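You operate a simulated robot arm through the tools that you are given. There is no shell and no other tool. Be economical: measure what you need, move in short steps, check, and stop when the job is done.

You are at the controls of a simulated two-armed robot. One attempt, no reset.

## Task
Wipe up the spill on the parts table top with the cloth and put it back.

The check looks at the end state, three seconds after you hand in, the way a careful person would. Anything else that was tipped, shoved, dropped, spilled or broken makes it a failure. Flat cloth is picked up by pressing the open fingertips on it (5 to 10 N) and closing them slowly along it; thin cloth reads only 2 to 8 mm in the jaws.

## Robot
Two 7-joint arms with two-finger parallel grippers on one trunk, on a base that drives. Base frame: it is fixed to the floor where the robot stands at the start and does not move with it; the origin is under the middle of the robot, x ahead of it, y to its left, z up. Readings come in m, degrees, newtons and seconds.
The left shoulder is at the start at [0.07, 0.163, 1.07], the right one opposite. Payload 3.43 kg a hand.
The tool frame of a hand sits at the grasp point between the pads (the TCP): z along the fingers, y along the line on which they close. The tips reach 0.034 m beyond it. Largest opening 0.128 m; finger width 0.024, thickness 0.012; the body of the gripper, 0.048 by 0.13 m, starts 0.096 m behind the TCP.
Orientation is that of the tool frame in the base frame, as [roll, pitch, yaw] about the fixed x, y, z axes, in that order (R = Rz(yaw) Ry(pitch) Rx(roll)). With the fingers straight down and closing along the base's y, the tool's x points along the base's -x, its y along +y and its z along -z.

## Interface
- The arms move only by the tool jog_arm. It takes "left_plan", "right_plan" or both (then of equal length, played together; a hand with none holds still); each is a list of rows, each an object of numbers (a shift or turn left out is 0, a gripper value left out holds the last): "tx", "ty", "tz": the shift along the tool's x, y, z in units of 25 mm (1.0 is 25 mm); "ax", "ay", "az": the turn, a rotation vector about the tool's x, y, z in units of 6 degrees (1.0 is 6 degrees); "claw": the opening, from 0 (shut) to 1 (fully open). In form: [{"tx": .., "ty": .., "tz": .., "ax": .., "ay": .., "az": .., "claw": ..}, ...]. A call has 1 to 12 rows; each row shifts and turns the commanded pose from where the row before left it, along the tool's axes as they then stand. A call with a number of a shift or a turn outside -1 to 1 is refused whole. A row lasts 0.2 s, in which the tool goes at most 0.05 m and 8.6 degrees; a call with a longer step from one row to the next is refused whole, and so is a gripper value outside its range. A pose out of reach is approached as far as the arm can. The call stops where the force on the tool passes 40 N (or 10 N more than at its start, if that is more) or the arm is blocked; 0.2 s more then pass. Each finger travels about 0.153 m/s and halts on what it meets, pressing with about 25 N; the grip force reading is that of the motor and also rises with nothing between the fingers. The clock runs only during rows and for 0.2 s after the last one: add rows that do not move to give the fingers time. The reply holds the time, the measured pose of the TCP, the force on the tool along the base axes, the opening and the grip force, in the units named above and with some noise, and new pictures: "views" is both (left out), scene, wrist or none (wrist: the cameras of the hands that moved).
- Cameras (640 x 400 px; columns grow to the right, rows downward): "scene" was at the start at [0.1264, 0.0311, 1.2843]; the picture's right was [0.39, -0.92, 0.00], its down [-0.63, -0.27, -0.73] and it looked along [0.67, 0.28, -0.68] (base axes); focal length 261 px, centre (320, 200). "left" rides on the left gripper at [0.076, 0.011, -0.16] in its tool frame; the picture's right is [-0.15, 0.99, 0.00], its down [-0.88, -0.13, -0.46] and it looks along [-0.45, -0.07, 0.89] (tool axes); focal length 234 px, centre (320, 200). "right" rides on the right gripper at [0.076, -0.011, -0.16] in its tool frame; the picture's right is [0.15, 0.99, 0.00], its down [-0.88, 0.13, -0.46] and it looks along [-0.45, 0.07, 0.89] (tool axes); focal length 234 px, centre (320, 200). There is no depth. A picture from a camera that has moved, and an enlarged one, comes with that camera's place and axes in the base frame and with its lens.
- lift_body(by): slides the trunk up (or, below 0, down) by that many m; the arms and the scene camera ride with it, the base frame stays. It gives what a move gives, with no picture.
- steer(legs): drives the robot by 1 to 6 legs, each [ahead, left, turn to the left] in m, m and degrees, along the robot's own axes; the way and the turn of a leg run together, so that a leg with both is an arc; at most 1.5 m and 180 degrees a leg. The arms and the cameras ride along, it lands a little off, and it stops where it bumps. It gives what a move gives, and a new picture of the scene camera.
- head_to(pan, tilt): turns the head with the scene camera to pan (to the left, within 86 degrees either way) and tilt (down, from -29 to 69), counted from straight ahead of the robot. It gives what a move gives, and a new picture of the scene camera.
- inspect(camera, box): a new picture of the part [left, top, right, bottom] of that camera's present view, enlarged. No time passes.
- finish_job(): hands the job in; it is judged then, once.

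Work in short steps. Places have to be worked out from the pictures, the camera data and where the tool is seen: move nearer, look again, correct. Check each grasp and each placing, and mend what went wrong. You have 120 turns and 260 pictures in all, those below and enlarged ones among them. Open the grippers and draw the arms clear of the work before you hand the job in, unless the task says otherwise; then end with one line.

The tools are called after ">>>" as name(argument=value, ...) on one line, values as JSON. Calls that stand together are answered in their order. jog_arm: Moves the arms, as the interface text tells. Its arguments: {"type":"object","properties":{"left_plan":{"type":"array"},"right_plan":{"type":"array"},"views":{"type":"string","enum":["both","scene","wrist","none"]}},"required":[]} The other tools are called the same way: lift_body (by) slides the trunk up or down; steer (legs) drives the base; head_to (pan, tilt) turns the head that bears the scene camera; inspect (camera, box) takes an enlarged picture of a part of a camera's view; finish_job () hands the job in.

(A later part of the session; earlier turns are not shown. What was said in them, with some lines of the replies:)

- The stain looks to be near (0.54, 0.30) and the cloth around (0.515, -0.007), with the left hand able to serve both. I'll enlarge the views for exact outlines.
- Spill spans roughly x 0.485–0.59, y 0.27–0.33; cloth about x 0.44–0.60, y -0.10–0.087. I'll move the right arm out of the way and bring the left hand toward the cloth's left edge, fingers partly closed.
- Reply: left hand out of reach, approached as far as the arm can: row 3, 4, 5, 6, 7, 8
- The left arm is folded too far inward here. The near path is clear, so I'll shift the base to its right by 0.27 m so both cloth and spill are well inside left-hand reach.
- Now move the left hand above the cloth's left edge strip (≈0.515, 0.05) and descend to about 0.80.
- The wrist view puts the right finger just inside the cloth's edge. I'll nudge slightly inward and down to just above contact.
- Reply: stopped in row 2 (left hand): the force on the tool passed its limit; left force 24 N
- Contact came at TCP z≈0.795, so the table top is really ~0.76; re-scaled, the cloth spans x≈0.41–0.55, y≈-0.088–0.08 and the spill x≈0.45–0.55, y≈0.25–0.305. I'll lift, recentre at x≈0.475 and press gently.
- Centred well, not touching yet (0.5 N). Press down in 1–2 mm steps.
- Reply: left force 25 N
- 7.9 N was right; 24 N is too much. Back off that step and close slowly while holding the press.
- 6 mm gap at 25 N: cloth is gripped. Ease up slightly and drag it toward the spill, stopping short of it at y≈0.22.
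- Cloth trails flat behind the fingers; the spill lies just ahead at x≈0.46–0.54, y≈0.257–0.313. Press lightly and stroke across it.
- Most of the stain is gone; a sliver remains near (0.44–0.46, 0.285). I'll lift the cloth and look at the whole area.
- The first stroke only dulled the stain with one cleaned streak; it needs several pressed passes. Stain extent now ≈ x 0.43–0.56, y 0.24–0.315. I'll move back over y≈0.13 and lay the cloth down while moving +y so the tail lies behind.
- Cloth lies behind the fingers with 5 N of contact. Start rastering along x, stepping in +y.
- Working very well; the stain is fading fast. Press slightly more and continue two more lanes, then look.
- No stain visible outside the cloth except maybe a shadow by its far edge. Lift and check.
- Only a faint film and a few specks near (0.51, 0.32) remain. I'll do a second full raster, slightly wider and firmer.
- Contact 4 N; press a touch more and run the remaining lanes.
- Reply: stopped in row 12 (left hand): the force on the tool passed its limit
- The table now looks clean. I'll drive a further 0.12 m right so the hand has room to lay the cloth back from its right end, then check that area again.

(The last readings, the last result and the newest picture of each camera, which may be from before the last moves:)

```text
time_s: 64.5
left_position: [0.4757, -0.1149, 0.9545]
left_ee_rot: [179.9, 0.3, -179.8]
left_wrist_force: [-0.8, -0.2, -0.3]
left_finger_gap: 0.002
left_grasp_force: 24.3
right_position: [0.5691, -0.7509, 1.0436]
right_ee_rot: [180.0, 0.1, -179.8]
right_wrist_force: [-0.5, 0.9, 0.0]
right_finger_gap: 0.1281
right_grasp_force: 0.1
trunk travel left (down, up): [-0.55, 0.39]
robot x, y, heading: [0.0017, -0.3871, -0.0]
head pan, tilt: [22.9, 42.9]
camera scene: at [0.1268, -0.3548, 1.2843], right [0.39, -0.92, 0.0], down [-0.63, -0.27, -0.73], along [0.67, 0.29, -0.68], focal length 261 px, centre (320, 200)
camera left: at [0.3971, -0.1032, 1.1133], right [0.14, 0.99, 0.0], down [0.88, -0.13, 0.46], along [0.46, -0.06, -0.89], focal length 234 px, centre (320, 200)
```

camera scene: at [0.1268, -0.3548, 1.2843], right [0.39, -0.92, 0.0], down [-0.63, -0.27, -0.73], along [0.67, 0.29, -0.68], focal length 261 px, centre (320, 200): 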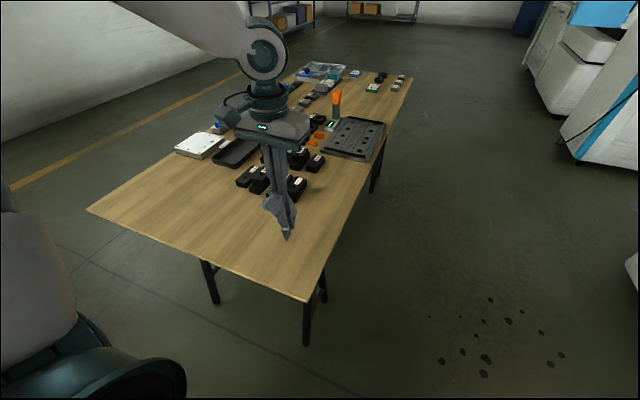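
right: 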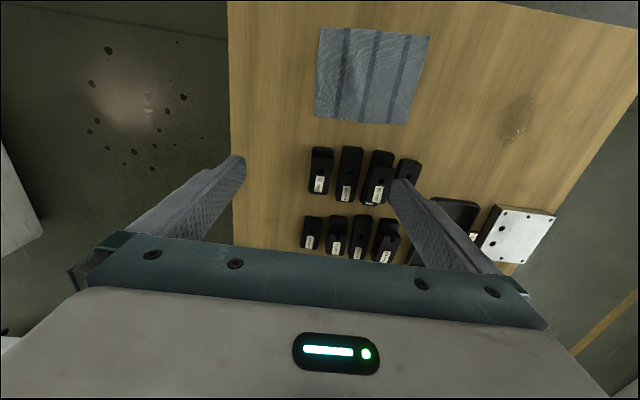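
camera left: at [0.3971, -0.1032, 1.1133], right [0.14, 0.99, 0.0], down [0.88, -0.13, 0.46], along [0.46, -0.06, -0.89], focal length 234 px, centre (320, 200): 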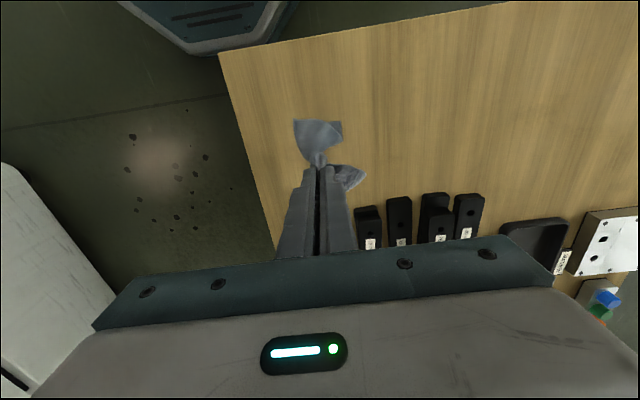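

The cloth hangs clear above the right end of its old place. Lay it down: slow arc, lowering while moving +y.

>>> jog_arm(left_plan=[{"tz": 0.6}, {"tz": 0.5, "ty": 0.2}, {"tz": 0.5, "ty": 0.5}, {"tz": 0.5, "ty": 0.5}, {"tz": 0.5, "ty": 0.5}, {"tz": 0.5, "ty": 0.5}, {"tz": 0.5, "ty": 0.6}, {"tz": 0.5, "ty": 0.6}, {"tz": 0.5, "ty": 0.6}, {"tz": 0.5, "ty": 0.6}, {"tz": 0.5, "ty": 0.6}, {"tz": 0.4, "ty": 0.6}], views="wrist")

```text
time_s: 67.1
left_position: [0.4768, 0.0332, 0.8041]
left_ee_rot: [179.9, 0.2, -179.8]
left_wrist_force: [0.7, -0.5, -0.2]
left_finger_gap: 0.0022
left_grasp_force: 25.2
right_position: [0.5688, -0.7494, 1.0429]
right_ee_rot: [-180.0, -0.1, -179.7]
right_wrist_force: [-0.7, 0.5, -0.4]
right_finger_gap: 0.128
right_grasp_force: 0.0
trunk travel left (down, up): [-0.55, 0.39]
robot x, y, heading: [-0.0013, -0.3887, 0.2]
head pan, tilt: [22.9, 42.9]
camera left: at [0.3991, 0.0437, 0.9628], right [0.14, 0.99, 0.0], down [0.88, -0.13, 0.46], along [0.46, -0.06, -0.89], focal length 234 px, centre (320, 200)
```

left: 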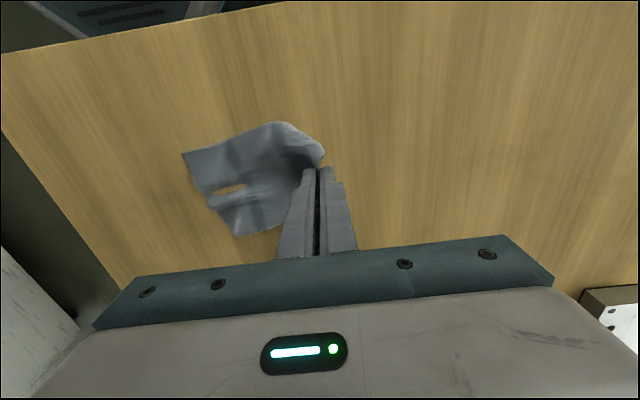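

Laid mostly open. Drag a little more to y≈0.05 at table height, press lightly, and open slowly to spread the fold.

>>> jog_arm(left_plan=[{"tz": 0.2, "ty": 0.3}, {"ty": 0.4}, {"tz": 0.08}, {}, {"claw": 0.04}, {"claw": 0.08}, {"claw": 0.12}, {"claw": 0.16}, {"claw": 0.2}, {"claw": 0.25}, {"claw": 0.3}, {"claw": 0.35}], views="wrist")

```text
time_s: 69.7
left_position: [0.4763, 0.0498, 0.7971]
left_ee_rot: [179.9, 0.3, -179.8]
left_wrist_force: [0.0, 0.7, 0.9]
left_finger_gap: 0.0447
left_grasp_force: 0.0
right_position: [0.5688, -0.7515, 1.0435]
right_ee_rot: [-179.9, -0.1, -179.7]
right_wrist_force: [-0.3, 0.6, -0.2]
right_finger_gap: 0.1279
right_grasp_force: 0.1
trunk travel left (down, up): [-0.55, 0.39]
robot x, y, heading: [0.0001, -0.3858, 0.2]
head pan, tilt: [22.9, 42.9]
camera left: at [0.3977, 0.0607, 0.9561], right [0.14, 0.99, 0.0], down [0.88, -0.13, 0.46], along [0.46, -0.06, -0.89], focal length 234 px, centre (320, 200)
```

left: 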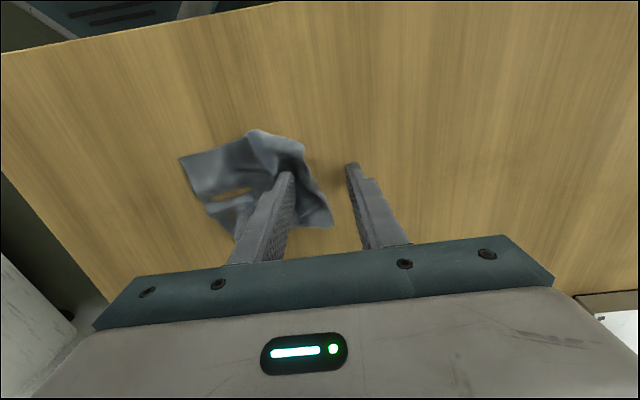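

Released. Lift away to see how the cloth lies.

>>> jog_arm(left_plan=[{"tz": -0.6}, {"tz": -1}, {"tz": -1}, {"tz": -1}, {"tz": -1}, {"tz": -1}, {"ty": 1}, {"ty": 1}, {"ty": 1}, {"ty": 1}, {"ty": 1}, {}], views="both")

>>> inspect(camera="scene", box=[80, 160, 320, 310])

```text
time_s: 72.3
left_position: [0.4746, 0.176, 0.9373]
left_ee_rot: [179.9, 0.4, -179.8]
left_wrist_force: [0.8, -0.2, 0.0]
left_finger_gap: 0.0451
left_grasp_force: 0.1
right_position: [0.5693, -0.7516, 1.0424]
right_ee_rot: [179.9, 0.0, -179.8]
right_wrist_force: [-0.5, 0.1, 0.9]
right_finger_gap: 0.1281
right_grasp_force: 0.1
trunk travel left (down, up): [-0.55, 0.39]
robot x, y, heading: [-0.0007, -0.3881, -0.1]
head pan, tilt: [22.9, 42.9]
camera scene: at [0.1269, -0.3551, 1.2843], right [0.39, -0.92, 0.0], down [-0.63, -0.27, -0.73], along [0.67, 0.29, -0.68], focal length 261 px, centre (320, 200)
camera left: at [0.3967, 0.1856, 1.0965], right [0.14, 0.99, 0.0], down [0.88, -0.13, 0.46], along [0.46, -0.06, -0.89], focal length 234 px, centre (320, 200)
```

scene: 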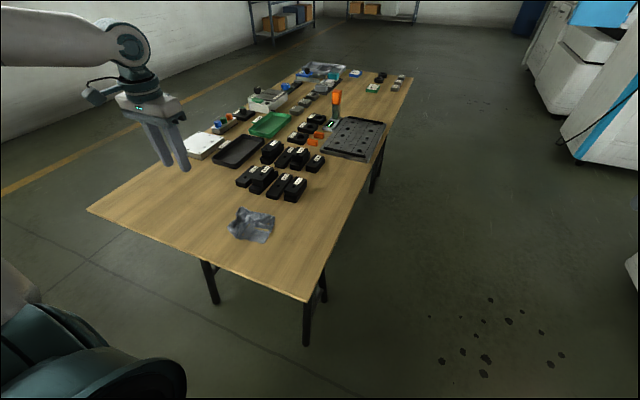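
left: 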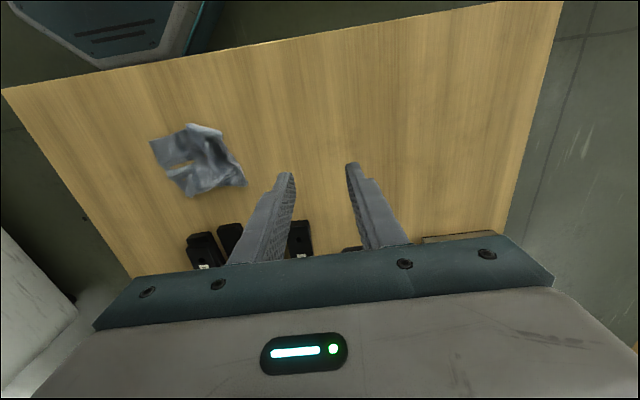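

```text
2.67 times, centred on (200, 235) of scene
camera zoom: at [0.1269, -0.3551, 1.2843], right [0.39, -0.92, 0.0], down [-0.63, -0.27, -0.73], along [0.67, 0.29, -0.68], focal length 696 px, centre (640, 107)
```

zoom: 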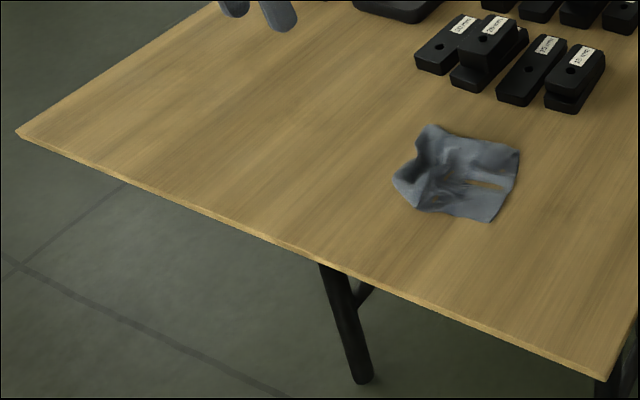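

The spill is gone and the cloth is centred at ≈(0.48, -0.005), its original spot, but rumpled. Let me look closely at it to spread it.

>>> inspect(camera="left", box=[120, 100, 280, 220])

>>> inspect(camera="scene", box=[210, 190, 300, 255])

```text
3.33 times, centred on (200, 160) of left
camera zoom: at [0.3967, 0.1856, 1.0965], right [0.14, 0.99, 0.0], down [0.88, -0.13, 0.46], along [0.46, -0.06, -0.89], focal length 781 px, centre (720, 333)
```

zoom: 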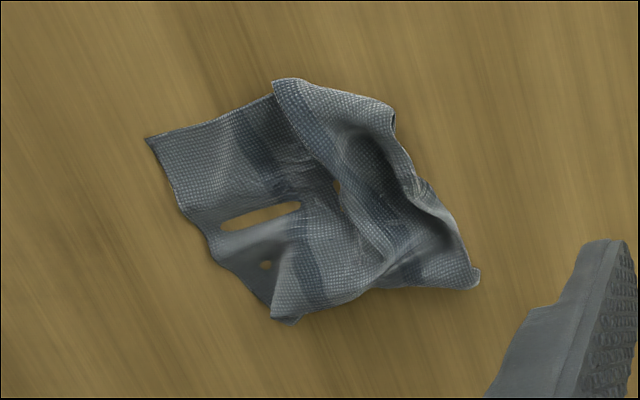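

```text
6.15 times, centred on (255, 222) of scene
camera zoom: at [0.1269, -0.3551, 1.2843], right [0.39, -0.92, 0.0], down [-0.63, -0.27, -0.73], along [0.67, 0.29, -0.68], focal length 1605 px, centre (720, 62)
```

zoom: 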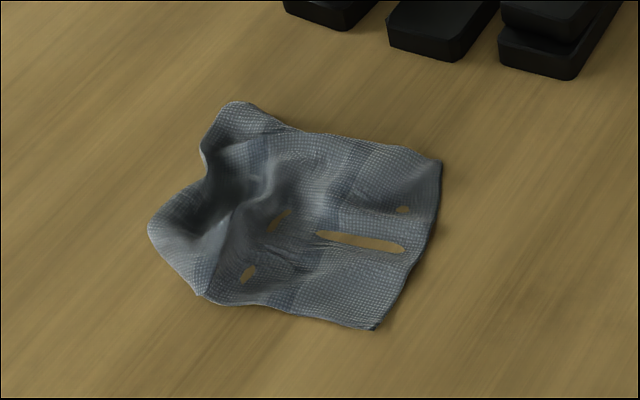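

The right half lies flat; the left half is rumpled around (0.478, 0.028). I'll press there with closed fingers and open them slowly to spread it along y.

>>> jog_arm(left_plan=[{"ty": -1, "claw": 0}, {"ty": -1}, {"ty": -1}, {"ty": -1}, {"ty": -1}, {"ty": -0.9}, {"tz": 1}, {"tz": 1}, {"tz": 1}, {"tz": 1}, {"tz": 0.9}, {"tz": 0.4}], views="none")

>>> jog_arm(left_plan=[{"tz": 0.15}, {}], views="wrist")

```text
time_s: 74.9
left_position: [0.4758, 0.0262, 0.8028]
left_ee_rot: [179.9, 0.3, -179.8]
left_wrist_force: [0.0, 0.2, 0.2]
left_finger_gap: 0.0
left_grasp_force: 25.0
right_position: [0.569, -0.7511, 1.0439]
right_ee_rot: [180.0, 0.0, -179.7]
right_wrist_force: [0.5, 0.2, -0.1]
right_finger_gap: 0.128
right_grasp_force: 0.1
trunk travel left (down, up): [-0.55, 0.39]
robot x, y, heading: [0.001, -0.3872, 0.2]
head pan, tilt: [22.9, 42.9]
```

```text
time_s: 75.5
left_position: [0.4771, 0.0274, 0.7995]
left_ee_rot: [180.0, 0.3, -179.8]
left_wrist_force: [0.3, -0.2, 0.3]
left_finger_gap: 0.0001
left_grasp_force: 24.6
right_position: [0.5684, -0.7514, 1.044]
right_ee_rot: [179.9, 0.0, -179.8]
right_wrist_force: [-0.5, 0.7, 0.7]
right_finger_gap: 0.1279
right_grasp_force: 0.1
trunk travel left (down, up): [-0.55, 0.39]
robot x, y, heading: [0.0003, -0.3863, 0.0]
head pan, tilt: [22.9, 42.9]
camera left: at [0.3989, 0.0377, 0.9586], right [0.14, 0.99, 0.0], down [0.88, -0.13, 0.46], along [0.46, -0.06, -0.89], focal length 234 px, centre (320, 200)
```

left: 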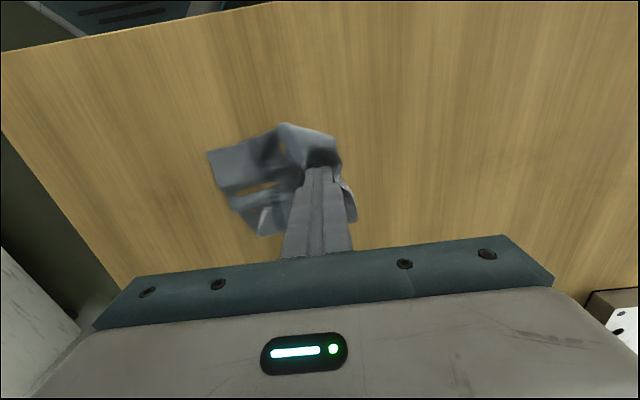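

Press ~3 mm further, then spread slowly.

>>> jog_arm(left_plan=[{"tz": 0.14}, {}, {"claw": 0.05}, {"claw": 0.1}, {"claw": 0.15}, {"claw": 0.2}, {"claw": 0.25}, {"claw": 0.3}, {"claw": 0.35}, {"claw": 0.4}, {"claw": 0.45}, {}], views="wrist")

```text
time_s: 78.1
left_position: [0.4773, 0.0271, 0.7962]
left_ee_rot: [179.9, 0.2, -179.8]
left_wrist_force: [0.5, 0.1, 0.3]
left_finger_gap: 0.0573
left_grasp_force: 0.0
right_position: [0.5687, -0.7506, 1.0437]
right_ee_rot: [-180.0, 0.0, -179.7]
right_wrist_force: [-0.7, -0.2, 0.6]
right_finger_gap: 0.1281
right_grasp_force: 0.1
trunk travel left (down, up): [-0.55, 0.39]
robot x, y, heading: [0.0022, -0.3884, 0.0]
head pan, tilt: [22.9, 42.9]
camera left: at [0.3986, 0.0377, 0.9557], right [0.14, 0.99, 0.0], down [0.88, -0.13, 0.46], along [0.46, -0.06, -0.89], focal length 234 px, centre (320, 200)
```

left: 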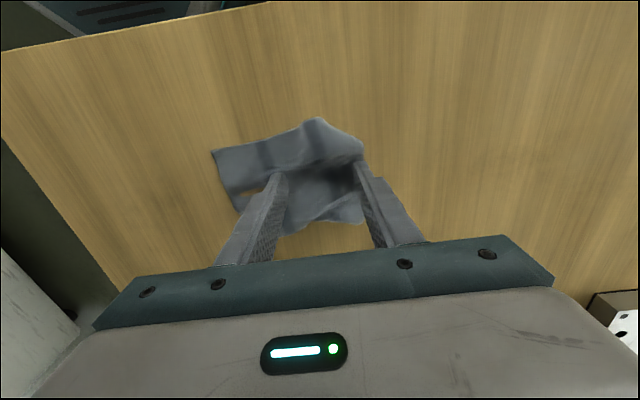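

That spread it nicely along y. Now lift, close, turn 90° and do the same along x.

>>> jog_arm(left_plan=[{"tz": -1}, {"tz": -1}, {"az": 1, "claw": 0}, {"az": 1}, {"az": 1}, {"az": 1}, {"az": 1}, {"az": 1}, {"az": 1}, {"az": 1}, {"az": 1}, {"az": 1}], views="none")

>>> jog_arm(left_plan=[{"az": 1}, {"az": 1}, {"az": 1}, {"az": 1}, {"az": 1}, {}, {}], views="both")

```text
time_s: 80.7
left_position: [0.4763, 0.0273, 0.8473]
left_ee_rot: [179.7, 0.1, 120.2]
left_wrist_force: [0.2, 0.5, 0.4]
left_finger_gap: 0.0001
left_grasp_force: 25.2
right_position: [0.5696, -0.75, 1.0428]
right_ee_rot: [-180.0, -0.1, -179.9]
right_wrist_force: [0.7, 0.6, -0.5]
right_finger_gap: 0.128
right_grasp_force: 0.0
trunk travel left (down, up): [-0.55, 0.39]
robot x, y, heading: [-0.001, -0.3854, 0.1]
head pan, tilt: [22.9, 42.9]
```

```text
time_s: 82.3
left_position: [0.4757, 0.0287, 0.8466]
left_ee_rot: [179.7, -0.1, 90.1]
left_wrist_force: [-0.7, -0.1, 0.0]
left_finger_gap: 0.0002
left_grasp_force: 24.7
right_position: [0.569, -0.751, 1.0424]
right_ee_rot: [-180.0, 0.0, -179.9]
right_wrist_force: [-0.3, 0.4, 0.2]
right_finger_gap: 0.128
right_grasp_force: 0.0
trunk travel left (down, up): [-0.55, 0.39]
robot x, y, heading: [0.004, -0.384, 0.2]
head pan, tilt: [22.9, 42.9]
camera scene: at [0.1268, -0.3547, 1.2843], right [0.39, -0.92, 0.0], down [-0.63, -0.27, -0.73], along [0.67, 0.29, -0.68], focal length 261 px, centre (320, 200)
camera left: at [0.4843, 0.103, 1.0062], right [0.99, -0.14, 0.01], down [-0.13, -0.88, 0.45], along [-0.06, -0.45, -0.89], focal length 234 px, centre (320, 200)
```

scene: 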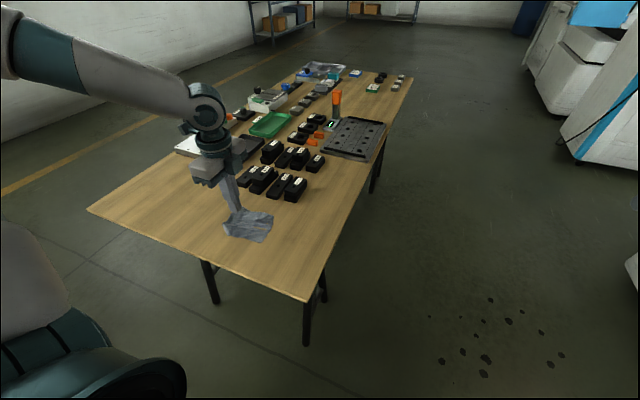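
left: 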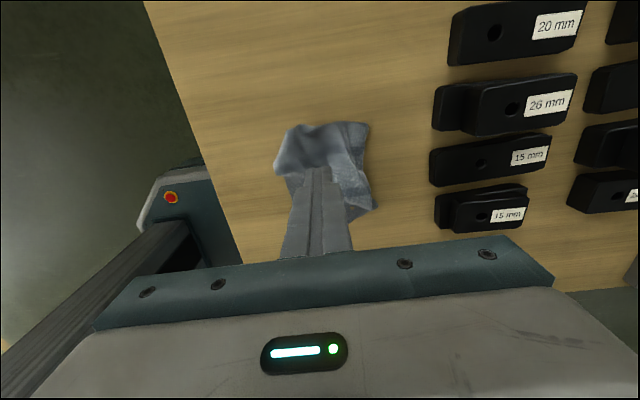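

Descend and spread along x at this spot.

>>> jog_arm(left_plan=[{"tz": 1}, {"tz": 0.8}, {"tz": 0.2}, {}, {"claw": 0.06}, {"claw": 0.12}, {"claw": 0.18}, {"claw": 0.24}, {"claw": 0.3}, {"claw": 0.36}, {"claw": 0.42}, {"claw": 0.5}], views="wrist")

```text
time_s: 84.9
left_position: [0.4759, 0.0288, 0.7967]
left_ee_rot: [179.8, 0.0, 90.2]
left_wrist_force: [0.8, -0.1, 2.2]
left_finger_gap: 0.0633
left_grasp_force: 0.0
right_position: [0.5681, -0.751, 1.0437]
right_ee_rot: [-180.0, 0.0, -179.9]
right_wrist_force: [0.2, -0.1, 0.3]
right_finger_gap: 0.128
right_grasp_force: 0.1
trunk travel left (down, up): [-0.55, 0.39]
robot x, y, heading: [0.0008, -0.3864, -0.0]
head pan, tilt: [22.9, 42.9]
camera left: at [0.4849, 0.1043, 0.9567], right [0.99, -0.14, 0.01], down [-0.13, -0.88, 0.45], along [-0.06, -0.45, -0.89], focal length 234 px, centre (320, 200)
```

left: 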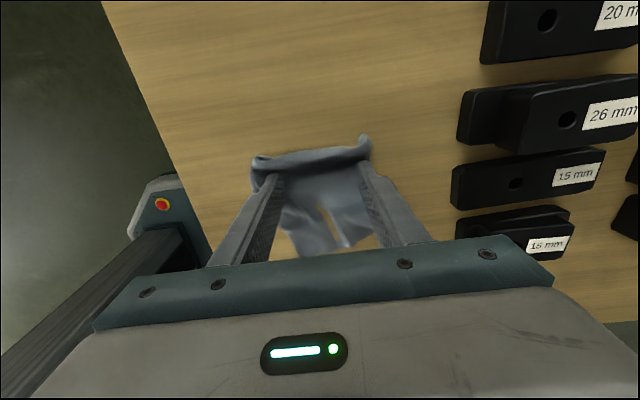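

Spread well. Lift clear and look.

>>> jog_arm(left_plan=[{"tz": -0.6}, {"tz": -1}, {"tz": -1}, {"tz": -1}, {"tz": -1}, {"tz": -1}, {"tx": 1}, {"tx": 1}, {"tx": 1}, {"tx": 1}, {"tx": 1}, {}], views="scene")

>>> inspect(camera="left", box=[200, 60, 440, 260])

>>> inspect(camera="scene", box=[200, 180, 310, 260])

```text
time_s: 87.5
left_position: [0.4753, 0.1516, 0.9377]
left_ee_rot: [179.7, -0.1, 90.1]
left_wrist_force: [0.1, -0.3, -0.6]
left_finger_gap: 0.0642
left_grasp_force: 0.1
right_position: [0.5687, -0.7515, 1.0432]
right_ee_rot: [180.0, 0.1, -179.9]
right_wrist_force: [0.6, -0.4, 0.7]
right_finger_gap: 0.128
right_grasp_force: 0.0
trunk travel left (down, up): [-0.55, 0.39]
robot x, y, heading: [0.0015, -0.3905, 0.0]
head pan, tilt: [22.9, 42.9]
camera scene: at [0.1268, -0.3551, 1.2843], right [0.39, -0.92, 0.0], down [-0.63, -0.27, -0.73], along [0.67, 0.29, -0.68], focal length 261 px, centre (320, 200)
```

scene: 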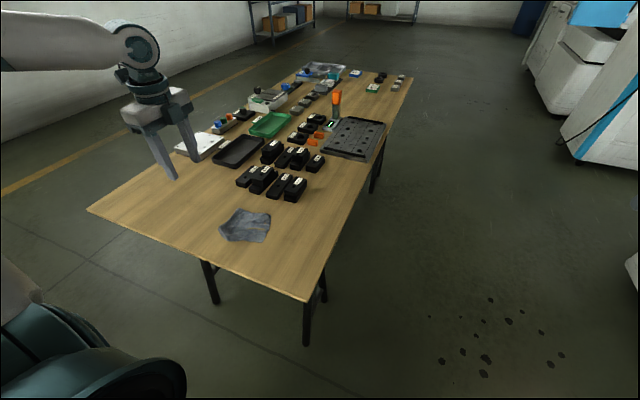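

```text
2.00 times, centred on (320, 160) of left
camera zoom: at [0.4838, 0.2264, 1.0966], right [0.99, -0.14, 0.0], down [-0.13, -0.88, 0.45], along [-0.06, -0.45, -0.89], focal length 468 px, centre (320, 280)
```

zoom: 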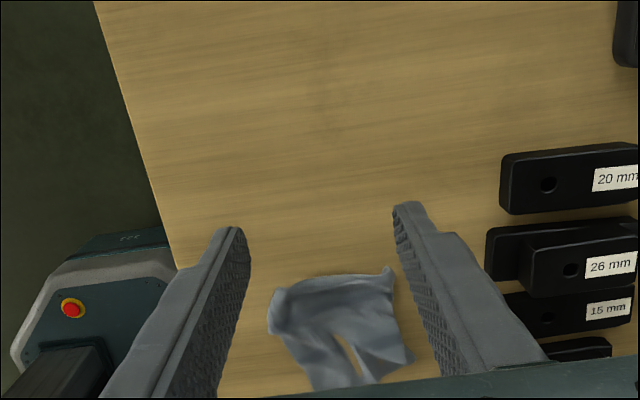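

```text
5.00 times, centred on (255, 220) of scene
camera zoom: at [0.1268, -0.3551, 1.2843], right [0.39, -0.92, 0.0], down [-0.63, -0.27, -0.73], along [0.67, 0.29, -0.68], focal length 1304 px, centre (645, 100)
```

zoom: 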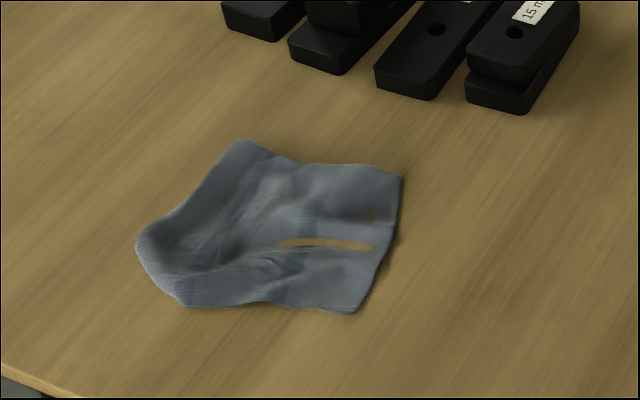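

Cloth is reasonably flat and back on its place. I'll raise the arm clear and check the spill area closely, since the wrist view hints at a faint mark.

>>> jog_arm(left_plan=[{"tz": -1, "tx": 1}, {"tz": -1, "tx": 1}, {"tz": -1, "tx": 1}, {"tz": -1, "tx": 1}, {"tx": 1}, {"tx": 1}, {"tx": 1}, {"tx": 1}, {}], views="wrist")

>>> inspect(camera="left", box=[200, 40, 440, 190])

>>> inspect(camera="scene", box=[90, 150, 310, 290])

```text
time_s: 89.5
left_position: [0.4743, 0.3505, 1.0395]
left_ee_rot: [179.8, -0.2, 90.1]
left_wrist_force: [0.1, 0.3, 0.1]
left_finger_gap: 0.0641
left_grasp_force: 0.1
right_position: [0.5688, -0.7511, 1.0426]
right_ee_rot: [-179.9, 0.0, -179.7]
right_wrist_force: [0.1, -0.4, -0.8]
right_finger_gap: 0.128
right_grasp_force: 0.1
trunk travel left (down, up): [-0.55, 0.39]
robot x, y, heading: [-0.0001, -0.385, 0.0]
head pan, tilt: [22.9, 42.9]
camera left: at [0.4825, 0.4269, 1.1988], right [0.99, -0.14, 0.01], down [-0.13, -0.88, 0.45], along [-0.06, -0.45, -0.89], focal length 234 px, centre (320, 200)
```

left: 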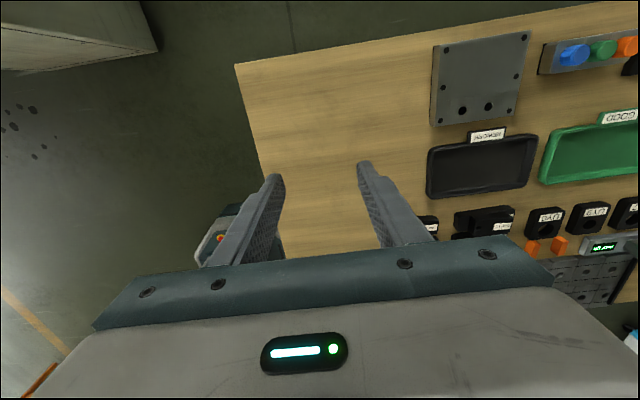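

```text
2.67 times, centred on (320, 115) of left
camera zoom: at [0.4825, 0.4269, 1.1988], right [0.99, -0.14, 0.01], down [-0.13, -0.88, 0.45], along [-0.06, -0.45, -0.89], focal length 624 px, centre (320, 427)
```

zoom: 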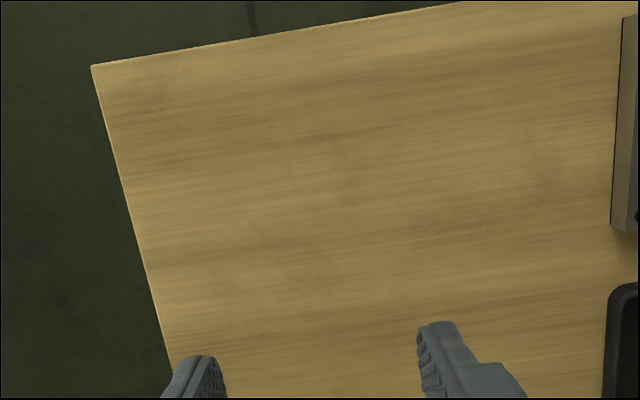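

```text
2.86 times, centred on (200, 220) of scene
camera zoom: at [0.1265, -0.355, 1.2844], right [0.39, -0.92, 0.0], down [-0.63, -0.27, -0.73], along [0.67, 0.29, -0.68], focal length 745 px, centre (663, 143)
```

zoom: 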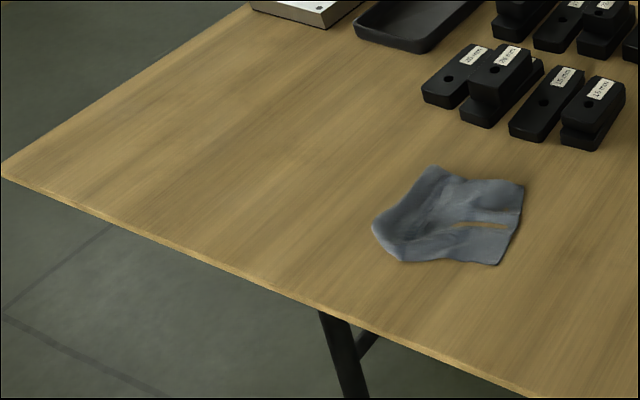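

The table is clean and the parts are untouched. Open the left gripper fully and finish.

>>> jog_arm(left_plan=[{"claw": 1, "tz": -0.5}, {"tx": 1}, {"tx": 1}, {}], views="scene")

>>> finish_job()

```text
time_s: 90.5
left_position: [0.4743, 0.4015, 1.0507]
left_ee_rot: [179.6, 0.0, 90.1]
left_wrist_force: [0.2, 0.0, 0.3]
left_finger_gap: 0.1277
left_grasp_force: 0.1
right_position: [0.5685, -0.7512, 1.0445]
right_ee_rot: [180.0, 0.0, -179.8]
right_wrist_force: [0.9, -0.1, -0.1]
right_finger_gap: 0.1281
right_grasp_force: 0.0
trunk travel left (down, up): [-0.55, 0.39]
robot x, y, heading: [0.0013, -0.3841, 0.1]
head pan, tilt: [22.9, 42.9]
camera scene: at [0.1264, -0.3551, 1.2844], right [0.39, -0.92, 0.0], down [-0.63, -0.27, -0.73], along [0.67, 0.29, -0.68], focal length 261 px, centre (320, 200)
```

scene: 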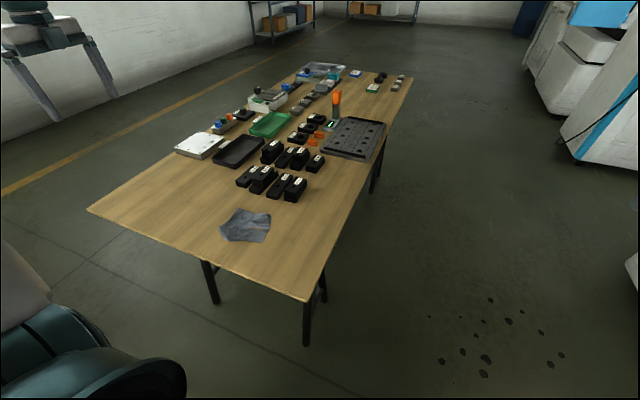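

```text
The job is handed in.
```

The spill is wiped up with no stain left in the last pictures, the cloth is back in its original place (slightly rumpled), and nothing else on the table looks disturbed.
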